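You operate a simulated robot arm through the tools that you are given. There is no shell and no other tool. Be economical: measure what you need, move in short steps, check, and stop when the job is done.

Carry out the task below with a simulated two-armed robot. There is one attempt and no reset: what you move stays moved.

Task
Put the white pad on the top of the grey table away on the top of the spill kit table. Take the white bottle from the top of the grey table and leave it on top of the beige small carton there. Take the blue tin on the rollers past the closer and put it away on the lower shelf of the side table. Put one of the ink bottles from the top of the pack table on the lower shelf of the pack table. Take the open bottle on the rollers past the closer and put it away on the lower shelf of the side table. Put the large jug on the rollers past the closer away on the top of the wall table. Close the small carton right flap. Do these in any order. Set down upright: white bottle, blue tin, ink bottle, open bottle, large jug.

Only the result counts: the job must be done as asked and must still hold three seconds after the hand-in. Knocking over, shifting, dropping, spilling or breaking anything else fails it.

Robot
Two 7-joint arms with two-finger parallel grippers on one trunk, on a base that drives. Base frame: it is fixed to the floor where the robot stands at the start and does not move with it; the origin is under the middle of the robot, x ahead of it, y to its left, z up; the surface under the hand at the start is at about z = 0.8. Readings come in m, degrees, newtons and seconds.
The left shoulder is at the start at [0.06, 0.189, 1.228], the right one opposite. With the tool pointing down near the work surface each hand reaches from about 0.1 to 0.62 m from the robot's upright axis, wherever it stands, measured 20 degrees to its own side. Places, roughly: blue tin [2.25, -1, 0.75]; ink bottle [2.75, 1.75, 0.75]; large jug [2.25, -1.75, 0.75]; lower shelf of the pack table [4.2, 1.7, 0.2]; lower shelf of the side table [10.2, -0.5, 0.2]; open bottle [2.25, -1.5, 0.75]; small carton [0.5, 0.25, 0.75]; small carton right flap [3.4, 1.6, 1.1]; top of the spill kit table [10.6, 1.9, 0.8]; top of the wall table [12.1, -0.3, 0.8]; white bottle [0.75, 0.25, 1]; white pad [0.5, -0.25, 0.75]. Payload 3.43 kg a hand.
The tool frame of a hand sits at the grasp point between the pads (the TCP): z along the fingers, y along the line on which they close. The tips reach 0.03 m beyond it. Largest opening 0.094 m; finger width 0.028, thickness 0.01; the body of the gripper, 0.05 by 0.096 m, starts 0.055 m behind the TCP.
Orientation is that of the tool frame in the base frame, as a unit quaternion [w, x, y, z]. With the fingers straight down and closing along the base's y, the tool's x points along the base's -x, its y along +y and its z along -z.

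Tools
- The arms move only by the tool send_rows. It takes "left_moves", "right_moves" or both (then of equal length, played together; a hand with none holds still); each is a list of rows, each an object of numbers (a shift or turn left out is 0, a gripper value left out holds the last): "x", "y", "z": the shift along the tool's x, y, z in m; "ax", "ay", "az": the turn, a rotation vector about the tool's x, y, z in degrees. In form: [{"x": .., "y": .., "z": .., "ax": .., "ay": .., "az": ..}, ...]. A call has 1 to 20 rows; each row is the pose to reach, as a shift and turn from the pose commanded when the call began, along the tool's axes at that moment. "left_grip" and "right_grip" are, for a hand that has rows, the finger opening in m, from 0 to 0.094, set as the call begins (left out, the last holds). Each row takes 0.2 s and may step no farther than 0.05 m and 8.6 degrees from the row before; otherwise, or with a gripper value out of range, the whole call is refused. Where a pose cannot be reached the arm comes as near as it can. A force on the tool above 40 N (or 10 N above the force at the start of the call, whichever is more), or a blocked arm, ends the call early, and 0.2 s more pass. The fingers move at their own pace (about 0.153 m/s each) and stop on an object; they squeeze with about 31 N. The grip force told is the motor's: it shows also when the fingers shut on nothing. Time passes only in rows, and 0.2 s behind the last, so rows that repeat a pose let the fingers close. The reply holds the time, the measured pose of the TCP, the force on the tool along the base axes, the opening and the grip force, in the units named above and with some noise, with the torque about the TCP (base axes, N m) and any sound that the robot's microphone picked up.
- Cameras (640 x 400 px; columns grow to the right, rows downward): "scene" is now at [0.0076, 0.005, 1.7672]; the picture's right is [0.06, -1.00, 0.00], its down [-0.86, -0.05, -0.50] and it looks along [0.50, 0.03, -0.86] (base axes); focal length 288 px, centre (320, 200). "left" rides on the left gripper at [0.076, -0.014, -0.103] in its tool frame; the picture's right is [0.18, 0.98, 0.00], its down [-0.75, 0.14, -0.64] and it looks along [-0.63, 0.12, 0.77] (tool axes); focal length 243 px, centre (320, 200). "right" rides on the right gripper at [0.076, 0.014, -0.103] in its tool frame; the picture's right is [-0.18, 0.98, 0.00], its down [-0.75, -0.14, -0.64] and it looks along [-0.63, -0.12, 0.77] (tool axes); focal length 243 px, centre (320, 200). There is no depth. A picture from a camera that has moved, and an enlarged one, comes with that camera's place and axes in the base frame and with its lens.
- capture(camera): a new picture of that camera. No time passes.
- move_column(by): slides the trunk up (or, below 0, down) by that many m; the arms and the scene camera ride with it, the base frame stays. It gives what a move gives, with no picture.
- roll_base(legs): drives the robot by 1 to 6 legs, each [ahead, left, turn to the left] in m, m and degrees, along the robot's own axes; the way and the turn of a leg run together, so that a leg with both is an arc; at most 1.5 m and 180 degrees a leg. The arms and the cameras ride along, it lands a little off, and it stops where it bumps. It gives what a move gives.
- pan_tilt(pan, tilt): turns the head with the scene camera to pan (to the left, within 86 degrees either way) and tilt (down, from -29 to 69), counted from straight ahead of the robot. It gives what a move gives.
- inspect(camera, box): a new picture of the part [left, top, right, bottom] of that camera's present view, enlarged. No time passes.
- sign_off(): hands the job in; it is judged then, once.

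Go step by step. Nothing tells you exact positions but the pictures and the camera data: compare them with the known pose of the tool, close in by small moves and look again before you grip or let go. The budget is 196 turns and 176 pictures, counting those below and the enlarged ones. Unless the task says otherwise, let go and move clear before handing in.

The tools are called after "Call:" by a JSON object that holds its "op" and its "data". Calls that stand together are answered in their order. send_rows: Moves the arms, as the interface text tells. Its arguments: {"type":"object","properties":{"left_moves":{"type":"array","items":{"type":"object","properties":{"x":{"type":"number"},"y":{"type":"number"},"z":{"type":"number"},"ax":{"type":"number"},"ay":{"type":"number"},"az":{"type":"number"}}}},"left_grip":{"type":"number"},"right_moves":{"type":"array","items":{"type":"object","properties":{"x":{"type":"number"},"y":{"type":"number"},"z":{"type":"number"},"ax":{"type":"number"},"ay":{"type":"number"},"az":{"type":"number"}}}},"right_grip":{"type":"number"}},"required":[]} The other tools are called the same way: move_column (by) slides the trunk up or down; roll_base (legs) drives the base; pan_tilt (pan, tilt) turns the head that bears the scene camera; capture (camera) takes a picture; inspect (camera, box) takes an enlarged picture of a part of a camera's view; sign_off () hands the job in.

At the start:

```text
clock: 0.0
left_position: [0.3131, 0.2714, 1.1541]
left_orientation: [-0.001, 0.0, 1.0, 0.001]
left_wrist_force: [-0.6, 0.6, 0.0]
left_wrist_torque: [-0.03, -0.01, 0.03]
left_opening: 0.0941
left_finger_force: 0.1
right_position: [0.345, -0.053, 1.1964]
right_orientation: [0.001, 0.0, 1.0, -0.001]
right_wrist_force: [-0.2, -0.1, 0.3]
right_wrist_torque: [0.0, 0.0, 0.0]
right_opening: 0.0939
right_finger_force: 0.1
trunk travel left (down, up): [-0.9, 0.09]
robot x, y, heading: [0.0019, 0.0005, 0.1]
head pan, tilt: [3.2, 59.7]
```

scene: 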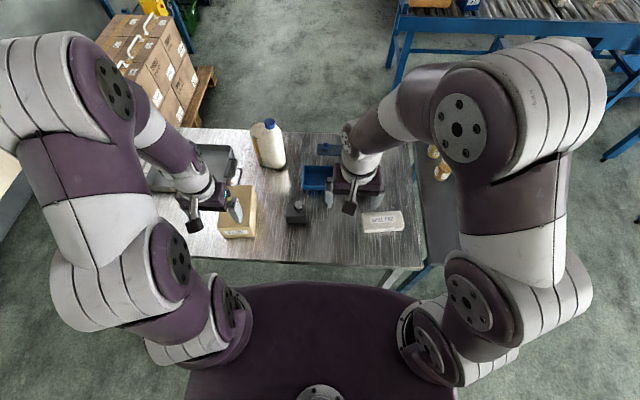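
right: 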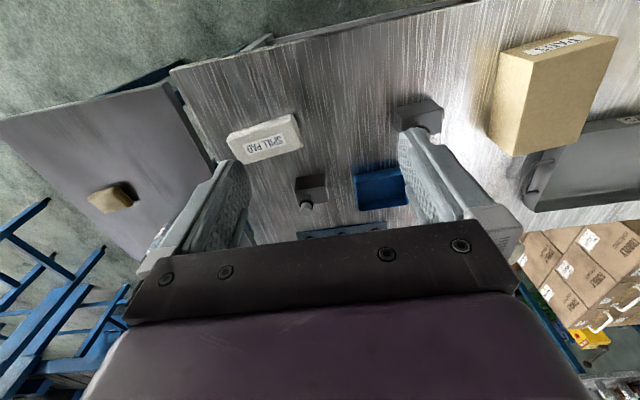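
left: 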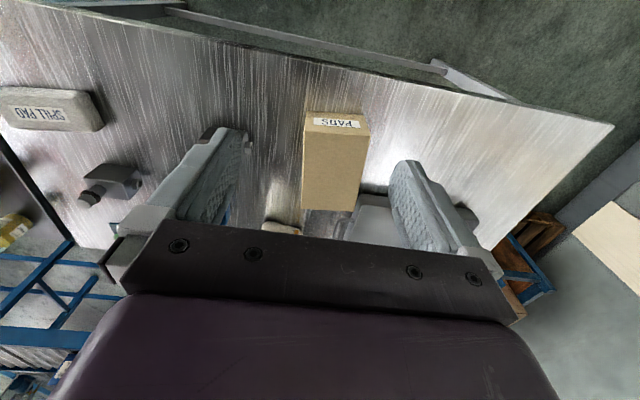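

I see the grey table with the pad, carton and bottle in front of me. First I look around with the head to learn the layout.

Call:
{"op": "pan_tilt", "data": {"pan": 0, "tilt": 15}}

Call:
{"op": "capture", "data": {"camera": "scene"}}

Call:
{"op": "pan_tilt", "data": {"pan": 35, "tilt": 20}}

Call:
{"op": "capture", "data": {"camera": "scene"}}

Call:
{"op": "pan_tilt", "data": {"pan": -40, "tilt": 20}}

Call:
{"op": "capture", "data": {"camera": "scene"}}

Call:
{"op": "pan_tilt", "data": {"pan": 3.2, "tilt": 59.7}}

Call:
{"op": "inspect", "data": {"camera": "scene", "box": [140, 100, 440, 288]}}

```text
clock: 1.1
left_position: [0.3122, 0.2708, 1.155]
left_orientation: [-0.001, 0.0, 1.0, 0.0]
left_wrist_force: [-0.1, 0.5, -0.4]
left_wrist_torque: [-0.04, 0.0, 0.02]
left_opening: 0.0941
left_finger_force: 0.0
right_position: [0.3442, -0.0527, 1.1968]
right_orientation: [-0.001, 0.0, 1.0, 0.0]
right_wrist_force: [-0.5, -0.3, -0.2]
right_wrist_torque: [0.02, 0.0, -0.02]
right_opening: 0.0941
right_finger_force: 0.0
trunk travel left (down, up): [-0.9, 0.09]
robot x, y, heading: [0.0007, 0.0019, 0.2]
head pan, tilt: [0.0, 15.0]
```

```text
172 pictures are left
camera scene: at [0.0342, 0.0013, 1.8331], right [0.0, -1.0, 0.0], down [-0.26, 0.0, -0.97], along [0.97, 0.0, -0.26], focal length 288 px, centre (320, 200)
```

scene: 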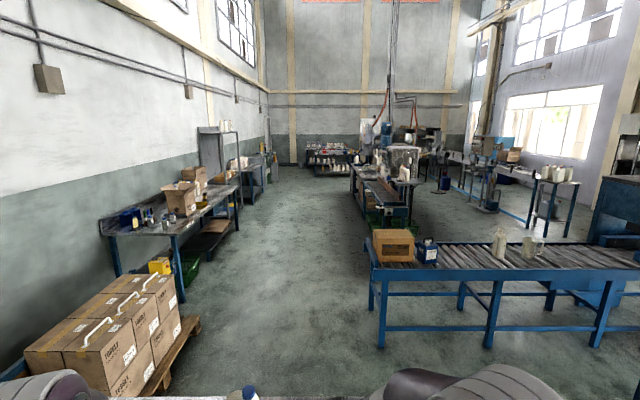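

```text
clock: 2.1
left_position: [0.3117, 0.271, 1.1552]
left_orientation: [0.0, 0.0, 1.0, -0.001]
left_wrist_force: [0.0, -0.5, 1.2]
left_wrist_torque: [0.02, -0.01, 0.03]
left_opening: 0.0938
left_finger_force: 0.0
right_position: [0.3469, -0.0516, 1.1956]
right_orientation: [0.0, 0.0, 1.0, -0.001]
right_wrist_force: [-0.3, 0.6, 0.3]
right_wrist_torque: [0.01, -0.02, -0.03]
right_opening: 0.0942
right_finger_force: 0.1
trunk travel left (down, up): [-0.9, 0.09]
robot x, y, heading: [0.0015, -0.0014, 0.0]
head pan, tilt: [35.0, 20.0]
```

```text
171 pictures are left
camera scene: at [0.017, 0.0546, 1.825], right [0.57, -0.82, 0.0], down [-0.28, -0.2, -0.94], along [0.77, 0.54, -0.34], focal length 288 px, centre (320, 200)
```

scene: 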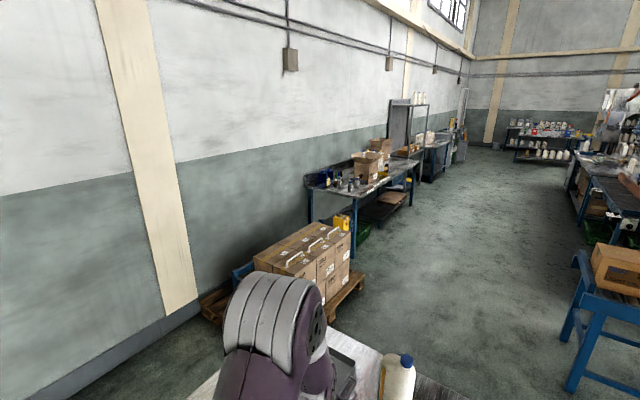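

```text
clock: 3.6
left_position: [0.3119, 0.2702, 1.1546]
left_orientation: [-0.001, 0.0, 1.0, 0.001]
left_wrist_force: [-0.2, 0.2, 0.7]
left_wrist_torque: [0.01, 0.01, -0.03]
left_opening: 0.0939
left_finger_force: 0.0
right_position: [0.3458, -0.0518, 1.1949]
right_orientation: [0.0, 0.0, 1.0, 0.0]
right_wrist_force: [0.2, 0.2, 0.3]
right_wrist_torque: [0.02, 0.0, 0.02]
right_opening: 0.0941
right_finger_force: 0.0
trunk travel left (down, up): [-0.9, 0.09]
robot x, y, heading: [-0.0018, 0.002, 0.2]
head pan, tilt: [-40.0, 20.0]
```

```text
170 pictures are left
camera scene: at [0.0121, -0.0585, 1.825], right [-0.64, -0.77, 0.0], down [-0.26, 0.22, -0.94], along [0.72, -0.6, -0.34], focal length 288 px, centre (320, 200)
```

scene: 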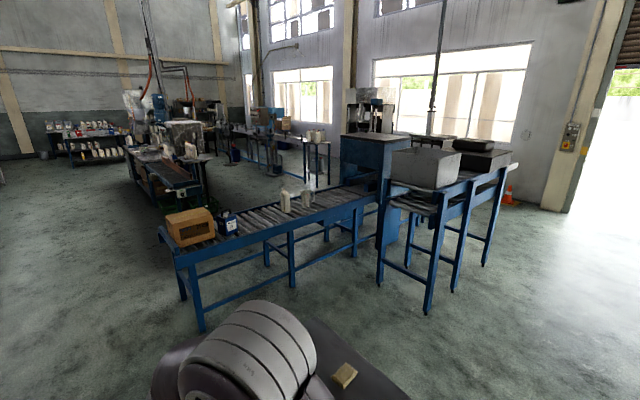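

```text
clock: 4.7
left_position: [0.3132, 0.2714, 1.1538]
left_orientation: [0.0, 0.0, 1.0, -0.001]
left_wrist_force: [-0.8, -0.6, -0.1]
left_wrist_torque: [0.01, 0.03, 0.01]
left_opening: 0.094
left_finger_force: 0.1
right_position: [0.3449, -0.0525, 1.1958]
right_orientation: [0.0, 0.0, 1.0, -0.001]
right_wrist_force: [-0.5, -0.4, 0.6]
right_wrist_torque: [-0.03, 0.0, 0.0]
right_opening: 0.0941
right_finger_force: 0.0
trunk travel left (down, up): [-0.9, 0.09]
robot x, y, heading: [-0.0019, 0.0029, 0.0]
head pan, tilt: [3.2, 59.7]
```

```text
2.13 times, centred on (290, 194) of scene
camera zoom: at [0.0076, 0.0049, 1.7673], right [0.06, -1.0, 0.0], down [-0.86, -0.05, -0.51], along [0.5, 0.03, -0.86], focal length 612 px, centre (384, 213)
```

zoom: 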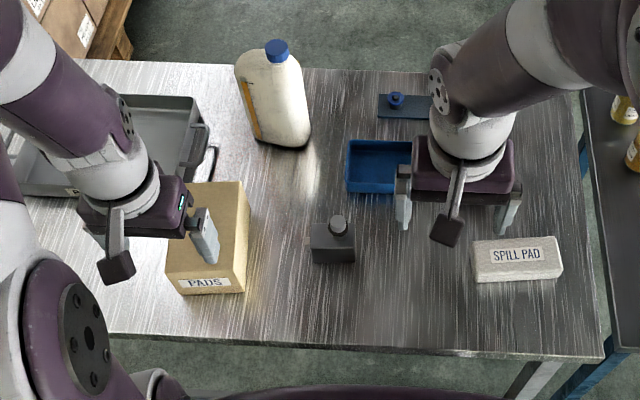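

The bottle stands near [0.74, 0.24], base at 0.8, about 0.25 tall; it's too far for a straight-down grasp. I tilt the left hand forward to look at it and test reach.

Call:
{"op": "send_rows", "data": {"left_moves": [{"x": -0.01, "ay": -8}, {"x": -0.03, "ay": -16}, {"x": -0.05, "ay": -24}, {"x": -0.06, "ay": -32}, {"x": -0.07, "ay": -40}, {"x": -0.08, "y": -0.01, "ay": -48}, {"x": -0.09, "y": -0.02, "ay": -56}, {"x": -0.09, "y": -0.02, "ay": -64}]}}

Call:
{"op": "capture", "data": {"camera": "left"}}

Call:
{"op": "inspect", "data": {"camera": "scene", "box": [140, 100, 440, 288]}}

```text
clock: 6.5
left_position: [0.4215, 0.272, 1.1601]
left_orientation: [0.528, -0.002, 0.849, -0.011]
left_wrist_force: [0.6, -0.5, 0.6]
left_wrist_torque: [0.03, 0.04, 0.02]
left_opening: 0.0941
left_finger_force: 0.1
left hand out of reach, approached as far as the arm can: row 3, 4, 7, 8
right_position: [0.3451, -0.0523, 1.1965]
right_orientation: [0.0, 0.0, 1.0, 0.0]
right_wrist_force: [0.1, 0.6, 0.2]
right_wrist_torque: [-0.01, -0.01, 0.02]
right_opening: 0.0939
right_finger_force: 0.1
trunk travel left (down, up): [-0.9, 0.09]
robot x, y, heading: [0.0004, 0.0024, -0.2]
head pan, tilt: [3.2, 59.7]
```

```text
168 pictures are left
camera left: at [0.2958, 0.2581, 1.1377], right [-0.07, 0.98, -0.19], down [-0.24, 0.16, 0.96], along [0.97, 0.12, 0.23], focal length 243 px, centre (320, 200)
```

left: 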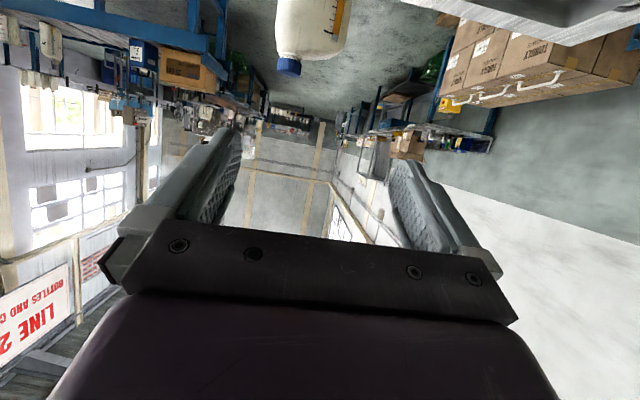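

```text
2.13 times, centred on (290, 194) of scene
camera zoom: at [0.0077, 0.0061, 1.7672], right [0.06, -1.0, 0.0], down [-0.86, -0.05, -0.5], along [0.5, 0.03, -0.86], focal length 612 px, centre (384, 213)
```

zoom: 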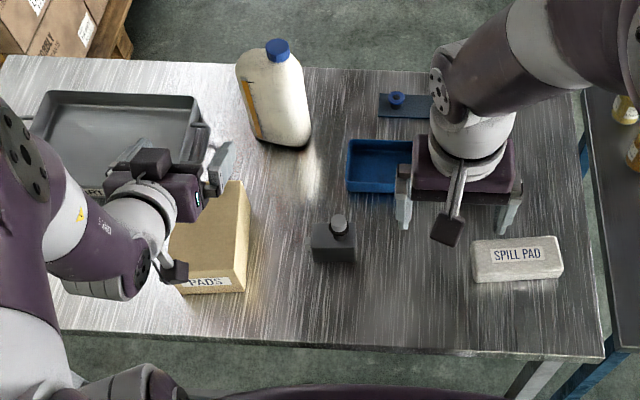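

Call:
{"op": "inspect", "data": {"camera": "scene", "box": [230, 105, 310, 180]}}

Call:
{"op": "inspect", "data": {"camera": "left", "box": [240, 0, 400, 100]}}

```text
5.33 times, centred on (270, 142) of scene
camera zoom: at [0.0077, 0.0061, 1.7672], right [0.06, -1.0, 0.0], down [-0.86, -0.05, -0.5], along [0.5, 0.03, -0.86], focal length 1535 px, centre (587, 507)
```

zoom: 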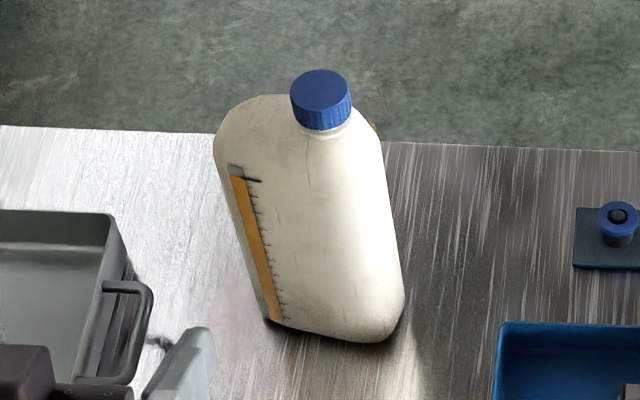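

```text
4.00 times, centred on (320, 50) of left
camera zoom: at [0.2958, 0.2581, 1.1377], right [-0.07, 0.98, -0.19], down [-0.24, 0.16, 0.96], along [0.97, 0.12, 0.23], focal length 970 px, centre (320, 800)
```

zoom: 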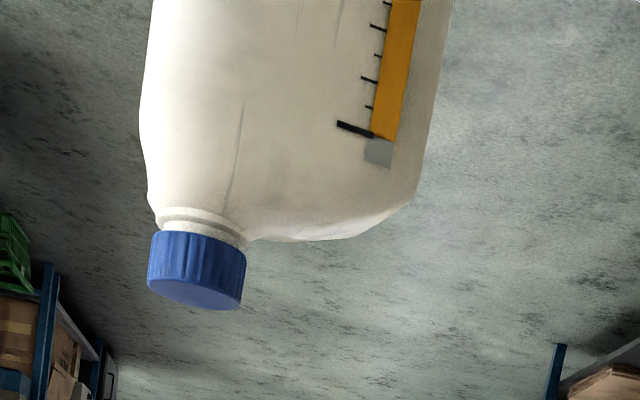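

The cap is near [0.75, 0.225, 1.025] (the body is wider than my grip, so I'll take it by the cap with a forward-tilted hand). I reduce the tilt first to see where the command frame really is.

Call:
{"op": "send_rows", "data": {"left_moves": [{"ay": 8}, {"ay": 14}], "left_grip": 0.075}}

```text
clock: 7.1
left_position: [0.4221, 0.27, 1.1602]
left_orientation: [0.422, -0.001, 0.907, 0.0]
left_wrist_force: [0.2, -0.2, 0.3]
left_wrist_torque: [-0.03, 0.03, 0.0]
left_opening: 0.0751
left_finger_force: 0.0
right_position: [0.3456, -0.0527, 1.1946]
right_orientation: [0.0, 0.001, 1.0, 0.0]
right_wrist_force: [0.1, -0.8, -0.1]
right_wrist_torque: [0.02, -0.02, -0.05]
right_opening: 0.0939
right_finger_force: 0.1
trunk travel left (down, up): [-0.9, 0.09]
robot x, y, heading: [0.0015, 0.0036, -0.1]
head pan, tilt: [3.2, 59.7]
```

Call:
{"op": "send_rows", "data": {"left_moves": [{"x": -0.02, "y": -0.008, "z": 0.036}, {"x": -0.04, "y": -0.016, "z": 0.072}, {"x": -0.06, "y": -0.024, "z": 0.108}, {"x": -0.08, "y": -0.032, "z": 0.144}, {"x": -0.1, "y": -0.04, "z": 0.18}, {"x": -0.115, "y": -0.045, "z": 0.214}]}}

Call:
{"op": "capture", "data": {"camera": "left"}}

Call:
{"op": "inspect", "data": {"camera": "scene", "box": [190, 90, 350, 190]}}

```text
clock: 8.5
left_position: [0.6606, 0.2254, 1.1072]
left_orientation: [0.422, 0.0, 0.907, 0.001]
left_wrist_force: [0.7, 0.1, -0.5]
left_wrist_torque: [0.02, 0.05, 0.03]
left_opening: 0.075
left_finger_force: 0.1
right_position: [0.347, -0.0522, 1.1965]
right_orientation: [-0.001, 0.0, 1.0, 0.0]
right_wrist_force: [0.3, 0.4, 0.0]
right_wrist_torque: [0.03, -0.01, -0.01]
right_opening: 0.0941
right_finger_force: 0.1
trunk travel left (down, up): [-0.9, 0.09]
robot x, y, heading: [0.0029, 0.0001, -0.2]
head pan, tilt: [3.2, 59.7]
```

```text
164 pictures are left
camera left: at [0.5323, 0.211, 1.1158], right [-0.12, 0.98, -0.14], down [-0.01, 0.14, 0.99], along [0.99, 0.12, -0.01], focal length 243 px, centre (320, 200)
```

left: 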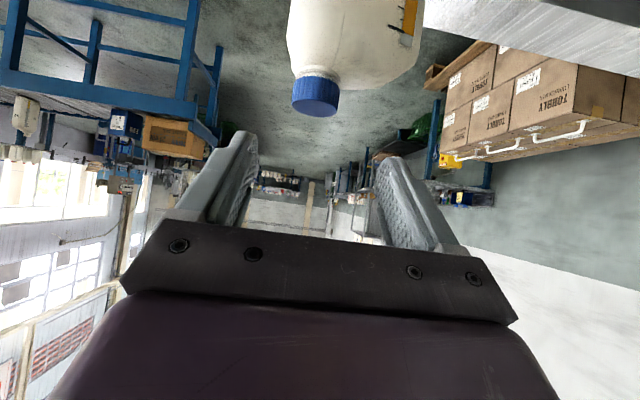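

```text
4.00 times, centred on (270, 140) of scene
camera zoom: at [0.0102, 0.005, 1.7672], right [0.06, -1.0, 0.0], down [-0.86, -0.05, -0.5], along [0.5, 0.03, -0.86], focal length 1152 px, centre (520, 440)
```

zoom: 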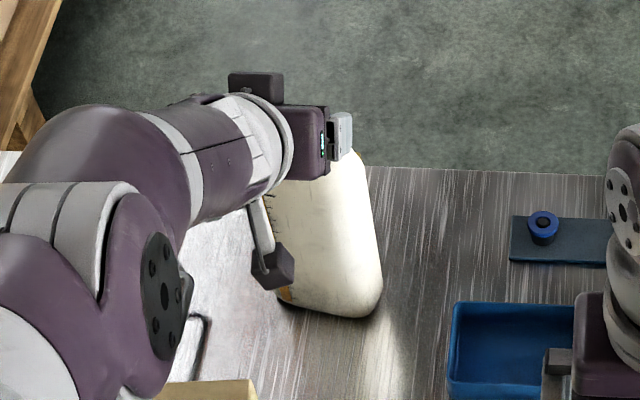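

Cap centre confirmed near [0.75, 0.221, 1.025], right on the tool axis. I advance along the tool axis onto it.

Call:
{"op": "send_rows", "data": {"left_moves": [{"z": 0.03, "y": -0.004}, {"z": 0.06, "y": -0.004}, {"z": 0.09, "y": -0.004}, {"z": 0.117, "y": -0.004}], "left_grip": 0.066}}

Call:
{"op": "capture", "data": {"camera": "left"}}

```text
clock: 9.5
left_position: [0.7519, 0.2228, 1.0338]
left_orientation: [0.421, 0.0, 0.907, 0.0]
left_wrist_force: [0.7, 0.1, 0.2]
left_wrist_torque: [0.02, -0.02, -0.01]
left_opening: 0.0656
left_finger_force: 0.0
right_position: [0.3461, -0.0525, 1.1961]
right_orientation: [0.0, 0.0, 1.0, 0.0]
right_wrist_force: [-0.4, 0.3, -0.1]
right_wrist_torque: [0.02, 0.01, -0.03]
right_opening: 0.0942
right_finger_force: 0.0
trunk travel left (down, up): [-0.9, 0.09]
robot x, y, heading: [0.0011, 0.0009, -0.2]
head pan, tilt: [3.2, 59.7]
```

```text
162 pictures are left
camera left: at [0.6232, 0.2078, 1.0424], right [-0.12, 0.98, -0.14], down [-0.01, 0.14, 0.99], along [0.99, 0.12, -0.01], focal length 243 px, centre (320, 200)
```

left: 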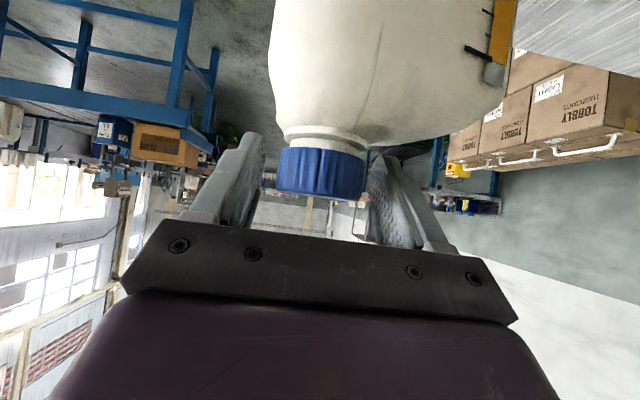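

The cap is centred between the fingers; I lower a few mm and close.

Call:
{"op": "send_rows", "data": {"left_moves": [{"z": 0.004, "x": 0.004}, {"z": 0.004, "x": 0.004}]}}

Call:
{"op": "send_rows", "data": {"left_moves": [{}, {}, {}], "left_grip": 0.0}}

Call:
{"op": "capture", "data": {"camera": "left"}}

```text
clock: 10.1
left_position: [0.7509, 0.2208, 1.0318]
left_orientation: [0.423, 0.001, 0.906, 0.0]
left_wrist_force: [1.9, 0.6, 2.4]
left_wrist_torque: [0.04, -0.06, -0.1]
left_opening: 0.0663
left_finger_force: 0.5
right_position: [0.3448, -0.053, 1.1961]
right_orientation: [0.001, 0.0, 1.0, 0.0]
right_wrist_force: [-0.7, -0.5, 0.5]
right_wrist_torque: [0.02, -0.04, 0.01]
right_opening: 0.0938
right_finger_force: 0.0
trunk travel left (down, up): [-0.9, 0.09]
robot x, y, heading: [-0.0004, 0.0017, -0.2]
head pan, tilt: [3.2, 59.7]
```

```text
clock: 10.9
left_position: [0.7517, 0.2203, 1.0313]
left_orientation: [0.424, 0.001, 0.906, 0.0]
left_wrist_force: [5.5, -2.2, 9.9]
left_wrist_torque: [0.58, -1.33, -0.37]
left_opening: 0.0408
left_finger_force: 31.0
right_position: [0.3443, -0.0534, 1.1965]
right_orientation: [-0.001, 0.0, 1.0, 0.0]
right_wrist_force: [0.1, 0.0, 0.1]
right_wrist_torque: [0.0, 0.02, 0.01]
right_opening: 0.0938
right_finger_force: 0.1
trunk travel left (down, up): [-0.9, 0.09]
robot x, y, heading: [0.0, 0.0004, 0.1]
head pan, tilt: [3.2, 59.7]
```

```text
161 pictures are left
camera left: at [0.6227, 0.2064, 1.0398], right [-0.12, 0.98, -0.14], down [-0.01, 0.14, 0.99], along [0.99, 0.12, -0.01], focal length 243 px, centre (320, 200)
```

left: 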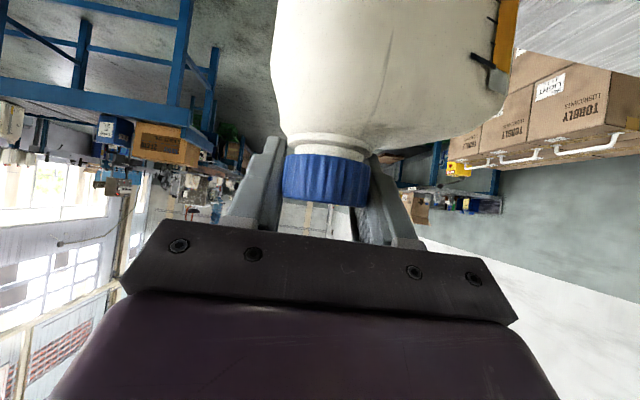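

Gripped on the cap (41 mm). I lift it gently straight up.

Call:
{"op": "send_rows", "data": {"left_moves": [{"z": -0.006, "x": -0.008}, {"z": -0.019, "x": -0.023}, {"z": -0.032, "x": -0.038}, {"z": -0.032, "x": -0.038}]}}

Call:
{"op": "capture", "data": {"camera": "left"}}

Call:
{"op": "inspect", "data": {"camera": "scene", "box": [190, 90, 350, 190]}}

```text
clock: 11.9
left_position: [0.7499, 0.2218, 1.0769]
left_orientation: [0.421, -0.001, 0.907, 0.0]
left_wrist_force: [1.1, -0.5, -9.9]
left_wrist_torque: [-0.22, -0.11, 0.0]
left_opening: 0.0412
left_finger_force: 31.4
right_position: [0.3473, -0.0504, 1.1957]
right_orientation: [-0.001, -0.001, 1.0, 0.0]
right_wrist_force: [-0.2, 1.5, 0.3]
right_wrist_torque: [0.02, 0.03, -0.01]
right_opening: 0.0943
right_finger_force: 0.1
trunk travel left (down, up): [-0.9, 0.09]
robot x, y, heading: [-0.0029, 0.0001, 0.1]
head pan, tilt: [3.2, 59.7]
```

```text
160 pictures are left
camera left: at [0.6232, 0.208, 1.0861], right [-0.12, 0.98, -0.14], down [0.0, 0.14, 0.99], along [0.99, 0.12, -0.01], focal length 243 px, centre (320, 200)
```

left: 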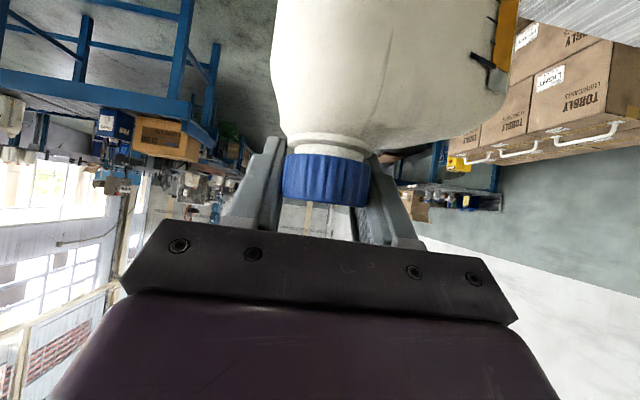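

```text
4.00 times, centred on (270, 140) of scene
camera zoom: at [0.0107, 0.0064, 1.7671], right [0.06, -1.0, 0.0], down [-0.86, -0.05, -0.5], along [0.5, 0.03, -0.86], focal length 1152 px, centre (520, 440)
```

zoom: 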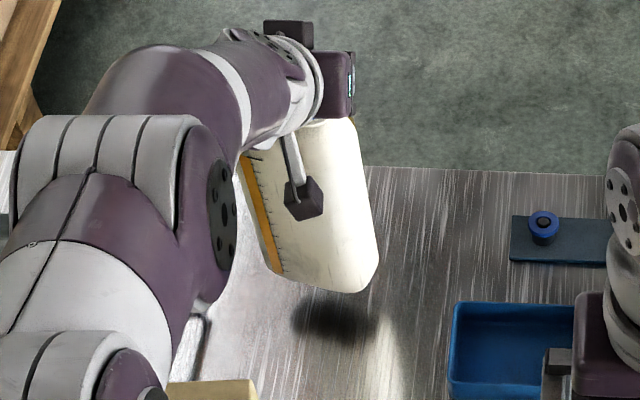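

Lifted, mass about 1 kg. I raise it to clear the carton, then carry it back over the carton top.

Call:
{"op": "send_rows", "data": {"left_moves": [{"z": -0.02, "x": -0.024}, {"z": -0.04, "x": -0.048}, {"z": -0.06, "x": -0.071}, {"z": -0.09, "x": -0.046, "y": 0.01}, {"z": -0.12, "x": -0.02, "y": 0.02}, {"z": -0.15, "x": 0.006, "y": 0.03}, {"z": -0.18, "x": 0.032, "y": 0.04}, {"z": -0.21, "x": 0.058, "y": 0.05}, {"z": -0.24, "x": 0.083, "y": 0.058}, {"z": -0.26, "x": 0.1, "y": 0.062}, {"z": -0.272, "x": 0.109, "y": 0.067}, {"z": -0.272, "x": 0.109, "y": 0.067}]}}

Call:
{"op": "inspect", "data": {"camera": "scene", "box": [140, 100, 380, 250]}}

Call:
{"op": "capture", "data": {"camera": "right"}}

```text
clock: 14.5
left_position: [0.4707, 0.2879, 1.1696]
left_orientation: [0.421, 0.0, 0.907, 0.0]
left_wrist_force: [0.0, -0.5, -10.0]
left_wrist_torque: [-0.23, -0.11, 0.0]
left_opening: 0.0409
left_finger_force: 30.7
right_position: [0.3456, -0.0518, 1.1959]
right_orientation: [-0.001, 0.0, 1.0, 0.0]
right_wrist_force: [1.4, -0.8, 0.4]
right_wrist_torque: [0.0, 0.02, 0.01]
right_opening: 0.0941
right_finger_force: 0.2
trunk travel left (down, up): [-0.9, 0.09]
robot x, y, heading: [-0.0001, -0.001, -0.1]
head pan, tilt: [3.2, 59.7]
```

```text
2.67 times, centred on (260, 175) of scene
camera zoom: at [0.009, 0.0057, 1.7672], right [0.06, -1.0, 0.0], down [-0.86, -0.05, -0.5], along [0.5, 0.03, -0.86], focal length 768 px, centre (480, 267)
```

zoom: 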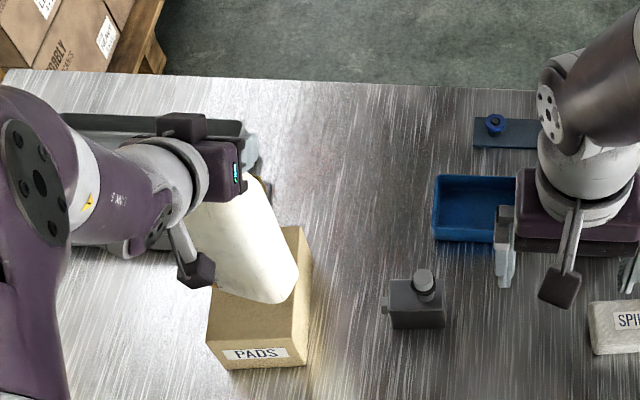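

```text
157 pictures are left
camera right: at [0.2703, -0.0393, 1.2982], right [0.18, 0.98, 0.0], down [0.75, -0.14, 0.64], along [0.63, -0.12, -0.77], focal length 243 px, centre (320, 200)
```

right: 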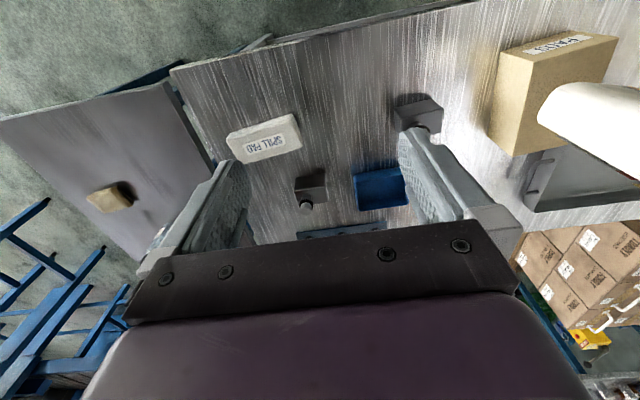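

Call:
{"op": "inspect", "data": {"camera": "scene", "box": [200, 165, 280, 245]}}

Call:
{"op": "inspect", "data": {"camera": "right", "box": [480, 20, 640, 180]}}

```text
5.00 times, centred on (240, 205) of scene
camera zoom: at [0.009, 0.0057, 1.7672], right [0.06, -1.0, 0.0], down [-0.86, -0.05, -0.5], along [0.5, 0.03, -0.86], focal length 1440 px, centre (720, 175)
```

zoom: 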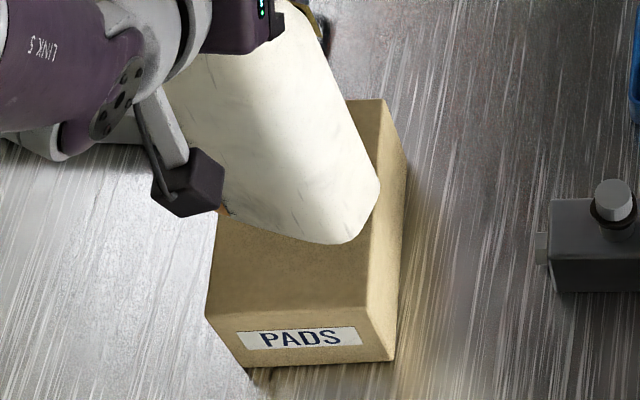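

```text
2.50 times, centred on (560, 100) of right
camera zoom: at [0.2703, -0.0393, 1.2982], right [0.18, 0.98, 0.0], down [0.75, -0.14, 0.64], along [0.63, -0.12, -0.77], focal length 606 px, centre (-280, 450)
```

zoom: 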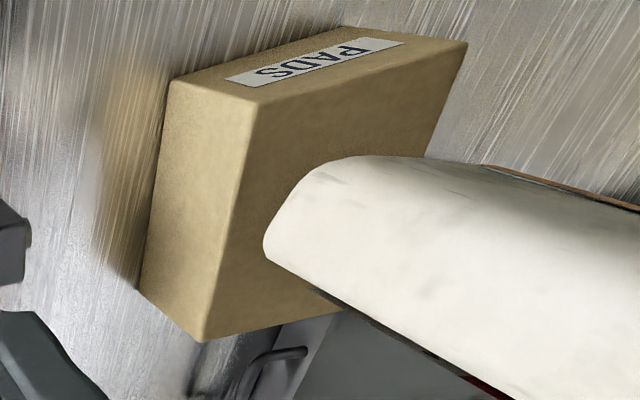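

Carton top is about z=0.894, centre [0.478, 0.328]; the bottle base is centred near [0.47, 0.315]. I nudge it and lower to near contact.

Call:
{"op": "send_rows", "data": {"left_moves": [{"z": 0.006, "x": -0.005, "y": 0.011}, {"z": 0.017, "x": 0.008, "y": 0.011}, {"z": 0.028, "x": 0.021, "y": 0.011}, {"z": 0.028, "x": 0.021, "y": 0.011}]}}

Call:
{"op": "send_rows", "data": {"left_moves": [{"z": 0.002, "x": 0.0025}, {"z": 0.004, "x": 0.005}, {"z": 0.006, "x": 0.0075}]}}

Call:
{"op": "inspect", "data": {"camera": "right", "box": [480, 20, 640, 180]}}

Call:
{"op": "inspect", "data": {"camera": "scene", "box": [200, 165, 280, 245]}}

```text
clock: 15.5
left_position: [0.4796, 0.3005, 1.1362]
left_orientation: [0.421, 0.001, 0.907, -0.001]
left_wrist_force: [0.5, 0.0, -8.7]
left_wrist_torque: [-0.24, -0.12, 0.02]
left_opening: 0.0408
left_finger_force: 30.7
right_position: [0.3458, -0.0517, 1.1958]
right_orientation: [0.0, 0.0, 1.0, 0.0]
right_wrist_force: [0.5, -0.2, -0.4]
right_wrist_torque: [0.01, 0.01, 0.01]
right_opening: 0.0939
right_finger_force: 0.1
trunk travel left (down, up): [-0.9, 0.09]
robot x, y, heading: [0.0012, 0.0004, 0.1]
head pan, tilt: [3.2, 59.7]
```

```text
clock: 16.3
left_position: [0.4796, 0.2997, 1.1264]
left_orientation: [0.422, 0.0, 0.907, 0.0]
left_wrist_force: [0.0, 0.3, -10.1]
left_wrist_torque: [-0.24, -0.08, 0.0]
left_opening: 0.0407
left_finger_force: 31.2
right_position: [0.3454, -0.0512, 1.1965]
right_orientation: [0.0, 0.001, 1.0, 0.001]
right_wrist_force: [0.5, 0.7, -0.1]
right_wrist_torque: [0.0, 0.02, 0.02]
right_opening: 0.094
right_finger_force: 0.0
trunk travel left (down, up): [-0.9, 0.09]
robot x, y, heading: [0.0007, -0.0006, -0.1]
head pan, tilt: [3.2, 59.7]
```

```text
2.50 times, centred on (560, 100) of right
camera zoom: at [0.2702, -0.0392, 1.2982], right [0.18, 0.98, 0.0], down [0.75, -0.14, 0.64], along [0.63, -0.12, -0.77], focal length 606 px, centre (-280, 450)
```

zoom: 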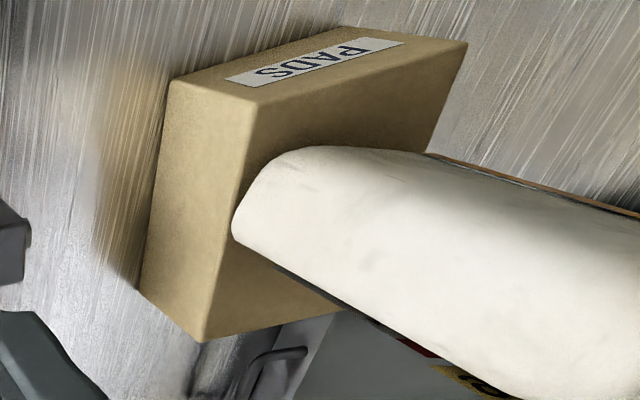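

```text
5.00 times, centred on (240, 205) of scene
camera zoom: at [0.009, 0.0059, 1.7672], right [0.06, -1.0, 0.0], down [-0.86, -0.05, -0.5], along [0.5, 0.03, -0.86], focal length 1440 px, centre (720, 175)
```

zoom: 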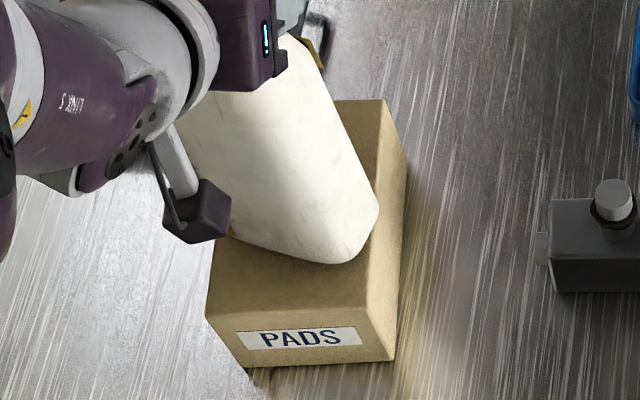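

Call:
{"op": "send_rows", "data": {"left_moves": [{"y": 0.005}, {"y": 0.005, "z": 0.002, "x": 0.0025}, {"y": 0.005, "z": 0.004, "x": 0.005}, {"y": 0.005, "z": 0.004, "x": 0.005}]}}

Call:
{"op": "inspect", "data": {"camera": "right", "box": [480, 20, 640, 180]}}

```text
clock: 17.3
left_position: [0.4795, 0.3028, 1.1231]
left_orientation: [0.425, 0.001, 0.905, 0.001]
left_wrist_force: [-1.5, -2.9, 8.2]
left_wrist_torque: [0.29, 0.1, 0.05]
left_opening: 0.0409
left_finger_force: 31.0
right_position: [0.3443, -0.054, 1.1972]
right_orientation: [0.0, 0.0, 1.0, 0.002]
right_wrist_force: [0.2, 0.7, -0.2]
right_wrist_torque: [0.0, -0.01, 0.0]
right_opening: 0.0939
right_finger_force: 0.0
trunk travel left (down, up): [-0.9, 0.09]
robot x, y, heading: [-0.0003, 0.0053, -0.0]
head pan, tilt: [3.2, 59.7]
```

```text
2.50 times, centred on (560, 100) of right
camera zoom: at [0.2682, -0.041, 1.2988], right [0.18, 0.98, 0.0], down [0.75, -0.14, 0.64], along [0.63, -0.12, -0.77], focal length 606 px, centre (-280, 450)
```

zoom: 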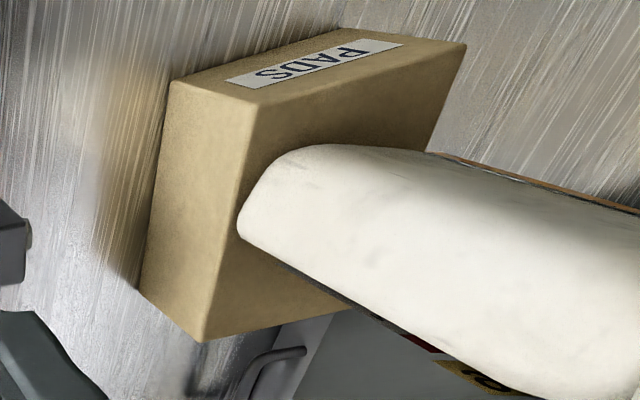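

It's standing on the carton (upward contact force). I open and retreat along the tool axis.

Call:
{"op": "send_rows", "data": {"left_moves": [{}, {}], "left_grip": 0.068}}

Call:
{"op": "send_rows", "data": {"left_moves": [{"z": -0.01, "x": -0.005}, {"z": -0.035, "x": -0.005}, {"z": -0.07, "x": -0.005}, {"z": -0.11, "x": -0.005}]}}

Call:
{"op": "capture", "data": {"camera": "scene"}}

Call:
{"op": "capture", "data": {"camera": "left"}}

```text
clock: 17.9
left_position: [0.4787, 0.305, 1.1217]
left_orientation: [0.422, 0.0, 0.907, 0.0]
left_wrist_force: [0.2, 0.9, 0.2]
left_wrist_torque: [-0.01, 0.04, 0.0]
left_opening: 0.0679
left_finger_force: 0.2
right_position: [0.3445, -0.0526, 1.1955]
right_orientation: [0.0, 0.0, 1.0, 0.0]
right_wrist_force: [0.2, 0.4, 0.2]
right_wrist_torque: [0.01, -0.02, 0.0]
right_opening: 0.094
right_finger_force: 0.0
trunk travel left (down, up): [-0.9, 0.09]
robot x, y, heading: [-0.0026, 0.0008, 0.1]
head pan, tilt: [3.2, 59.7]
```

```text
clock: 18.9
left_position: [0.3966, 0.3031, 1.1973]
left_orientation: [0.424, 0.001, 0.906, 0.0]
left_wrist_force: [0.1, 0.0, -0.9]
left_wrist_torque: [0.0, -0.01, 0.0]
left_opening: 0.0683
left_finger_force: 0.0
right_position: [0.3442, -0.053, 1.1964]
right_orientation: [0.001, 0.0, 1.0, 0.0]
right_wrist_force: [0.7, 0.5, -0.2]
right_wrist_torque: [-0.02, -0.04, 0.01]
right_opening: 0.0942
right_finger_force: 0.0
trunk travel left (down, up): [-0.9, 0.09]
robot x, y, heading: [0.0013, 0.002, 0.2]
head pan, tilt: [3.2, 59.7]
```

```text
151 pictures are left
camera scene: at [0.0058, 0.0044, 1.7672], right [0.06, -1.0, 0.0], down [-0.86, -0.05, -0.51], along [0.5, 0.03, -0.86], focal length 288 px, centre (320, 200)
```

scene: 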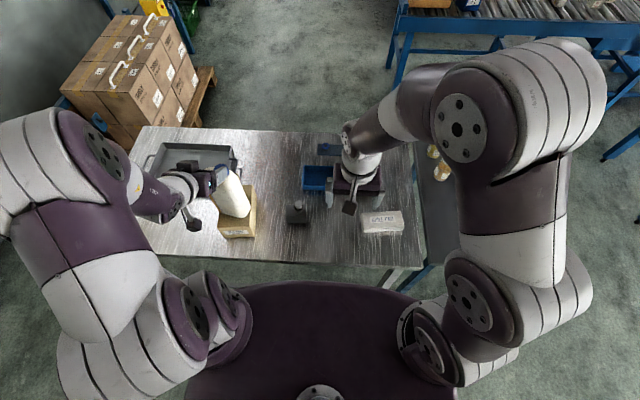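

```text
150 pictures are left
camera left: at [0.268, 0.2896, 1.2045], right [-0.12, 0.98, -0.14], down [-0.01, 0.14, 0.99], along [0.99, 0.12, -0.01], focal length 243 px, centre (320, 200)
```

left: 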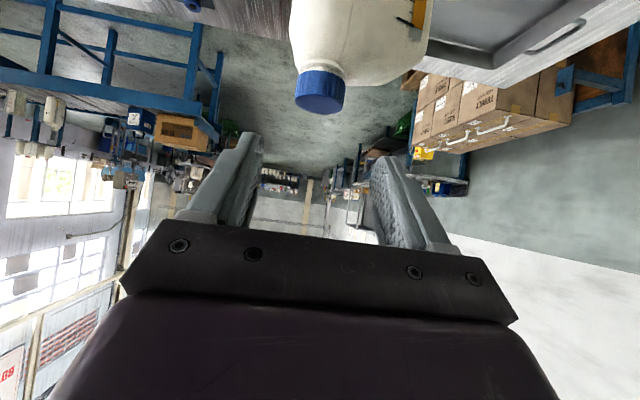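

The white bottle stands on the carton. Next the pad with the right hand: move above it with a 90° yaw so the fingers close over its short side.

Call:
{"op": "send_rows", "data": {"right_moves": [{"x": -0.012, "y": -0.012, "z": 0.0, "az": 8.2}, {"x": -0.024, "y": -0.024, "z": 0.0, "az": 16.4}, {"x": -0.036, "y": -0.036, "z": 0.01, "az": 24.6}, {"x": -0.048, "y": -0.048, "z": 0.03, "az": 32.8}, {"x": -0.06, "y": -0.06, "z": 0.05, "az": 41}, {"x": -0.072, "y": -0.072, "z": 0.07, "az": 49.2}, {"x": -0.084, "y": -0.084, "z": 0.09, "az": 57.4}, {"x": -0.096, "y": -0.096, "z": 0.11, "az": 65.6}, {"x": -0.108, "y": -0.108, "z": 0.13, "az": 73.8}, {"x": -0.12, "y": -0.12, "z": 0.15, "az": 82}, {"x": -0.132, "y": -0.13, "z": 0.16, "az": 90}, {"x": -0.14, "y": -0.138, "z": 0.17, "az": 90}]}}

Call:
{"op": "capture", "data": {"camera": "right"}}

Call:
{"op": "inspect", "data": {"camera": "scene", "box": [300, 130, 460, 280]}}

```text
clock: 21.5
left_position: [0.3978, 0.3037, 1.1955]
left_orientation: [0.423, 0.0, 0.906, 0.0]
left_wrist_force: [0.7, -0.2, -0.2]
left_wrist_torque: [-0.03, 0.0, 0.04]
left_opening: 0.0679
left_finger_force: 0.0
right_position: [0.4859, -0.1912, 1.0243]
right_orientation: [-0.001, 0.707, 0.707, -0.001]
right_wrist_force: [-0.2, -0.9, 0.8]
right_wrist_torque: [0.01, 0.01, -0.02]
right_opening: 0.0941
right_finger_force: 0.0
trunk travel left (down, up): [-0.9, 0.09]
robot x, y, heading: [0.001, -0.0023, -0.1]
head pan, tilt: [3.2, 59.7]
```

```text
149 pictures are left
camera right: at [0.501, -0.1165, 1.128], right [0.98, -0.19, 0.0], down [-0.14, -0.75, 0.64], along [-0.12, -0.63, -0.77], focal length 243 px, centre (320, 200)
```

right: 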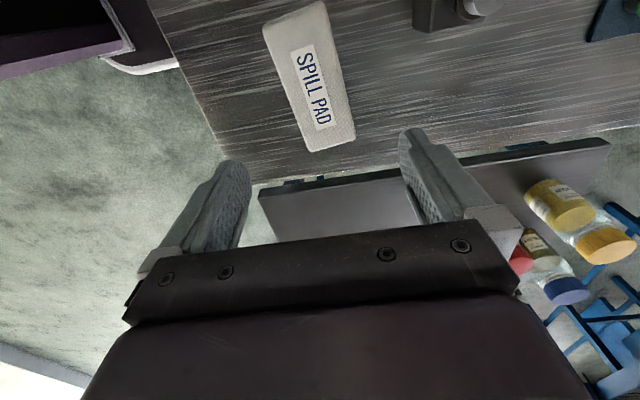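

```text
2.67 times, centred on (380, 205) of scene
camera zoom: at [0.0082, 0.0046, 1.7672], right [0.06, -1.0, 0.0], down [-0.86, -0.05, -0.5], along [0.5, 0.03, -0.86], focal length 768 px, centre (160, 187)
```

zoom: 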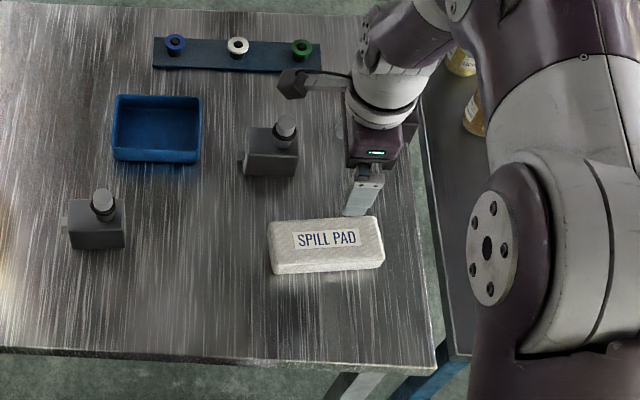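

Pad centre about [0.480, -0.196], yaw 5°. I align and descend to just above it.

Call:
{"op": "send_rows", "data": {"right_moves": [{"x": -0.005, "y": -0.006, "z": 0.03, "az": -5}, {"x": -0.005, "y": -0.006, "z": 0.075, "az": -5}, {"x": -0.005, "y": -0.006, "z": 0.12, "az": -5}, {"x": -0.005, "y": -0.006, "z": 0.14, "az": -5}]}}

Call:
{"op": "capture", "data": {"camera": "right"}}

Call:
{"op": "inspect", "data": {"camera": "scene", "box": [340, 170, 440, 250]}}

```text
clock: 22.5
left_position: [0.398, 0.3043, 1.196]
left_orientation: [0.422, 0.0, 0.906, 0.0]
left_wrist_force: [0.2, 0.0, 0.0]
left_wrist_torque: [0.01, 0.02, 0.02]
left_opening: 0.0681
left_finger_force: 0.2
right_position: [0.479, -0.1955, 0.8855]
right_orientation: [0.0, 0.675, 0.738, -0.001]
right_wrist_force: [0.2, -0.4, 0.5]
right_wrist_torque: [0.0, -0.02, 0.0]
right_opening: 0.0942
right_finger_force: 0.0
trunk travel left (down, up): [-0.9, 0.09]
robot x, y, heading: [-0.0038, 0.0021, 0.2]
head pan, tilt: [3.2, 59.7]
```

```text
147 pictures are left
camera right: at [0.4862, -0.1205, 0.9885], right [1.0, -0.1, 0.0], down [-0.07, -0.76, 0.64], along [-0.06, -0.64, -0.77], focal length 243 px, centre (320, 200)
```

right: 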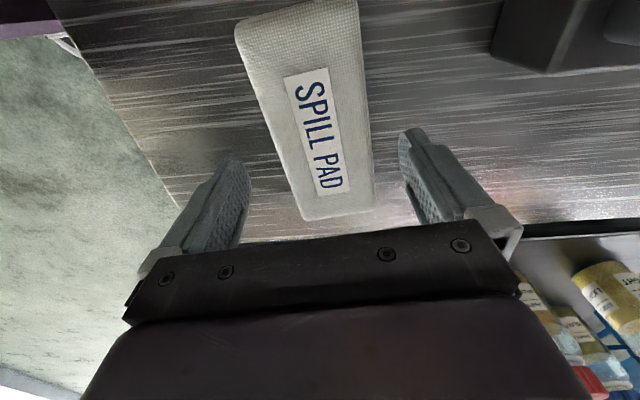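

```text
5.00 times, centred on (390, 210) of scene
camera zoom: at [0.0077, 0.0048, 1.7673], right [0.06, -1.0, 0.0], down [-0.86, -0.05, -0.5], along [0.5, 0.03, -0.86], focal length 1440 px, centre (-30, 150)
```

zoom: 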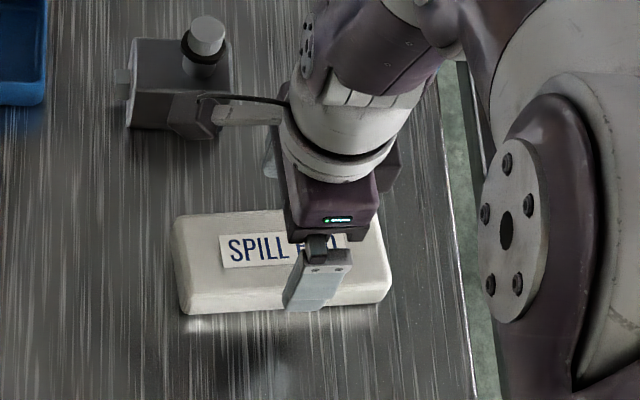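

Call:
{"op": "send_rows", "data": {"right_moves": [{"z": 0.02}, {"z": 0.035}, {"z": 0.046}, {"z": 0.046}]}}

Call:
{"op": "send_rows", "data": {"right_moves": [{}, {}, {}], "right_grip": 0.0}}

Call:
{"op": "send_rows", "data": {"right_moves": [{"z": -0.02}, {"z": -0.06}, {"z": -0.1}, {"z": -0.14}]}}

Call:
{"op": "capture", "data": {"camera": "right"}}

```text
clock: 23.5
left_position: [0.3976, 0.3046, 1.1959]
left_orientation: [0.422, 0.0, 0.907, 0.0]
left_wrist_force: [0.9, -0.7, -1.3]
left_wrist_torque: [0.03, 0.01, 0.0]
left_opening: 0.068
left_finger_force: 0.1
right_position: [0.4784, -0.1956, 0.8384]
right_orientation: [0.001, 0.676, 0.737, -0.001]
right_wrist_force: [-0.4, 0.5, 0.5]
right_wrist_torque: [0.01, 0.01, -0.02]
right_opening: 0.0939
right_finger_force: 0.0
trunk travel left (down, up): [-0.9, 0.09]
robot x, y, heading: [0.0019, 0.0002, 0.1]
head pan, tilt: [3.2, 59.7]
```

```text
clock: 24.3
left_position: [0.396, 0.3042, 1.1963]
left_orientation: [0.422, 0.0, 0.906, 0.0]
left_wrist_force: [0.1, 1.9, -0.4]
left_wrist_torque: [0.01, 0.0, -0.01]
left_opening: 0.0679
left_finger_force: 0.0
right_position: [0.4789, -0.1946, 0.8403]
right_orientation: [0.0, 0.676, 0.737, 0.001]
right_wrist_force: [1.5, -1.2, 11.8]
right_wrist_torque: [0.02, 0.23, 0.26]
right_opening: 0.0673
right_finger_force: 30.9
trunk travel left (down, up): [-0.9, 0.09]
robot x, y, heading: [0.0006, 0.0025, -0.2]
head pan, tilt: [3.2, 59.7]
```

```text
clock: 25.3
left_position: [0.3973, 0.3046, 1.1964]
left_orientation: [0.423, 0.0, 0.906, 0.0]
left_wrist_force: [-0.8, -0.5, -0.5]
left_wrist_torque: [0.02, 0.0, 0.02]
left_opening: 0.0681
left_finger_force: 0.0
right_position: [0.4799, -0.1959, 0.9783]
right_orientation: [-0.001, 0.676, 0.737, 0.0]
right_wrist_force: [-0.5, -0.7, -0.3]
right_wrist_torque: [0.04, 0.04, 0.0]
right_opening: 0.0675
right_finger_force: 31.0
trunk travel left (down, up): [-0.9, 0.09]
robot x, y, heading: [-0.0012, -0.0004, -0.1]
head pan, tilt: [3.2, 59.7]
```

```text
145 pictures are left
camera right: at [0.4875, -0.1209, 1.0811], right [1.0, -0.1, 0.0], down [-0.07, -0.76, 0.64], along [-0.06, -0.64, -0.77], focal length 243 px, centre (320, 200)
```

right: 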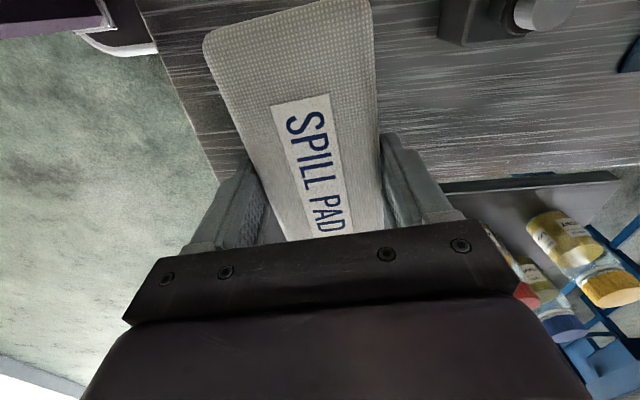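

Pad is held. I tuck the right hand in, lift the left out from the bottle, and look to the sides before driving.

Call:
{"op": "send_rows", "data": {"right_moves": [{"z": -0.04, "y": -0.03}, {"z": -0.08, "y": -0.06}, {"z": -0.12, "y": -0.09}, {"z": -0.15, "y": -0.13}], "left_moves": [{"z": -0.03}, {"z": -0.04, "ay": 8}, {"z": -0.05, "ay": 16}, {"z": -0.06, "ay": 24}]}}

Call:
{"op": "pan_tilt", "data": {"pan": 84, "tilt": 30}}

Call:
{"op": "capture", "data": {"camera": "scene"}}

Call:
{"op": "pan_tilt", "data": {"pan": -84, "tilt": 30}}

Call:
{"op": "capture", "data": {"camera": "scene"}}

```text
clock: 26.3
left_position: [0.3494, 0.3048, 1.2338]
left_orientation: [0.224, 0.0, 0.975, 0.0]
left_wrist_force: [-0.6, 1.2, 0.5]
left_wrist_torque: [0.02, 0.03, 0.0]
left_opening: 0.068
left_finger_force: 0.1
right_position: [0.346, -0.2083, 1.1308]
right_orientation: [0.0, 0.675, 0.738, 0.0]
right_wrist_force: [0.0, 0.2, -0.9]
right_wrist_torque: [-0.02, -0.04, 0.02]
right_opening: 0.0673
right_finger_force: 30.9
trunk travel left (down, up): [-0.9, 0.09]
robot x, y, heading: [-0.0003, -0.0003, -0.1]
head pan, tilt: [3.2, 59.7]
```

```text
clock: 27.8
left_position: [0.3518, 0.3024, 1.2341]
left_orientation: [0.224, 0.0, 0.975, 0.0]
left_wrist_force: [0.0, 0.4, -0.3]
left_wrist_torque: [0.06, -0.01, 0.02]
left_opening: 0.0679
left_finger_force: 0.1
right_position: [0.3499, -0.2078, 1.1296]
right_orientation: [0.0, 0.675, 0.738, 0.0]
right_wrist_force: [-0.1, 0.4, 0.2]
right_wrist_torque: [-0.01, -0.02, -0.02]
right_opening: 0.0671
right_finger_force: 31.0
trunk travel left (down, up): [-0.9, 0.09]
robot x, y, heading: [0.0012, -0.0017, -0.1]
head pan, tilt: [84.0, 30.0]
```

```text
144 pictures are left
camera scene: at [-0.0494, 0.091, 1.809], right [0.99, -0.11, 0.0], down [-0.05, -0.5, -0.87], along [0.09, 0.86, -0.5], focal length 288 px, centre (320, 200)
```

scene: 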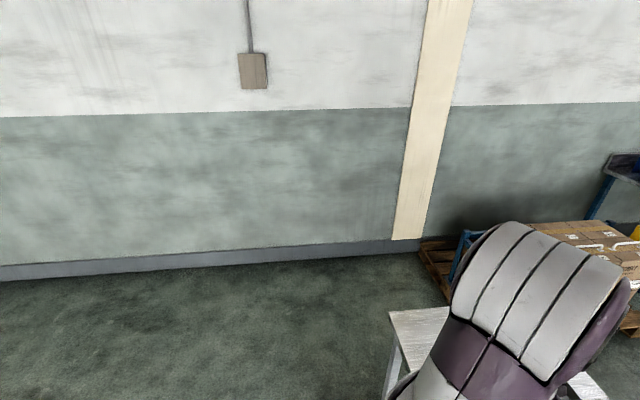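

```text
clock: 30.4
left_position: [0.3509, 0.3042, 1.2346]
left_orientation: [0.224, 0.0, 0.975, 0.0]
left_wrist_force: [-0.8, -0.4, -1.1]
left_wrist_torque: [0.02, 0.01, 0.02]
left_opening: 0.0679
left_finger_force: 0.1
right_position: [0.3496, -0.2079, 1.1299]
right_orientation: [0.0, 0.675, 0.737, -0.001]
right_wrist_force: [1.3, 0.0, -0.5]
right_wrist_torque: [-0.02, 0.04, 0.01]
right_opening: 0.0669
right_finger_force: 31.4
trunk travel left (down, up): [-0.9, 0.09]
robot x, y, heading: [0.0036, 0.0004, -0.1]
head pan, tilt: [-84.0, 30.0]
```

```text
143 pictures are left
camera scene: at [-0.0497, -0.0888, 1.809], right [-0.99, -0.1, 0.0], down [-0.05, 0.5, -0.87], along [0.09, -0.86, -0.5], focal length 288 px, centre (320, 200)
```

scene: 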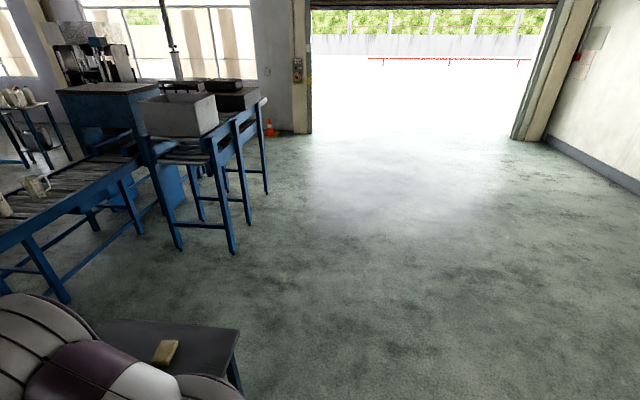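

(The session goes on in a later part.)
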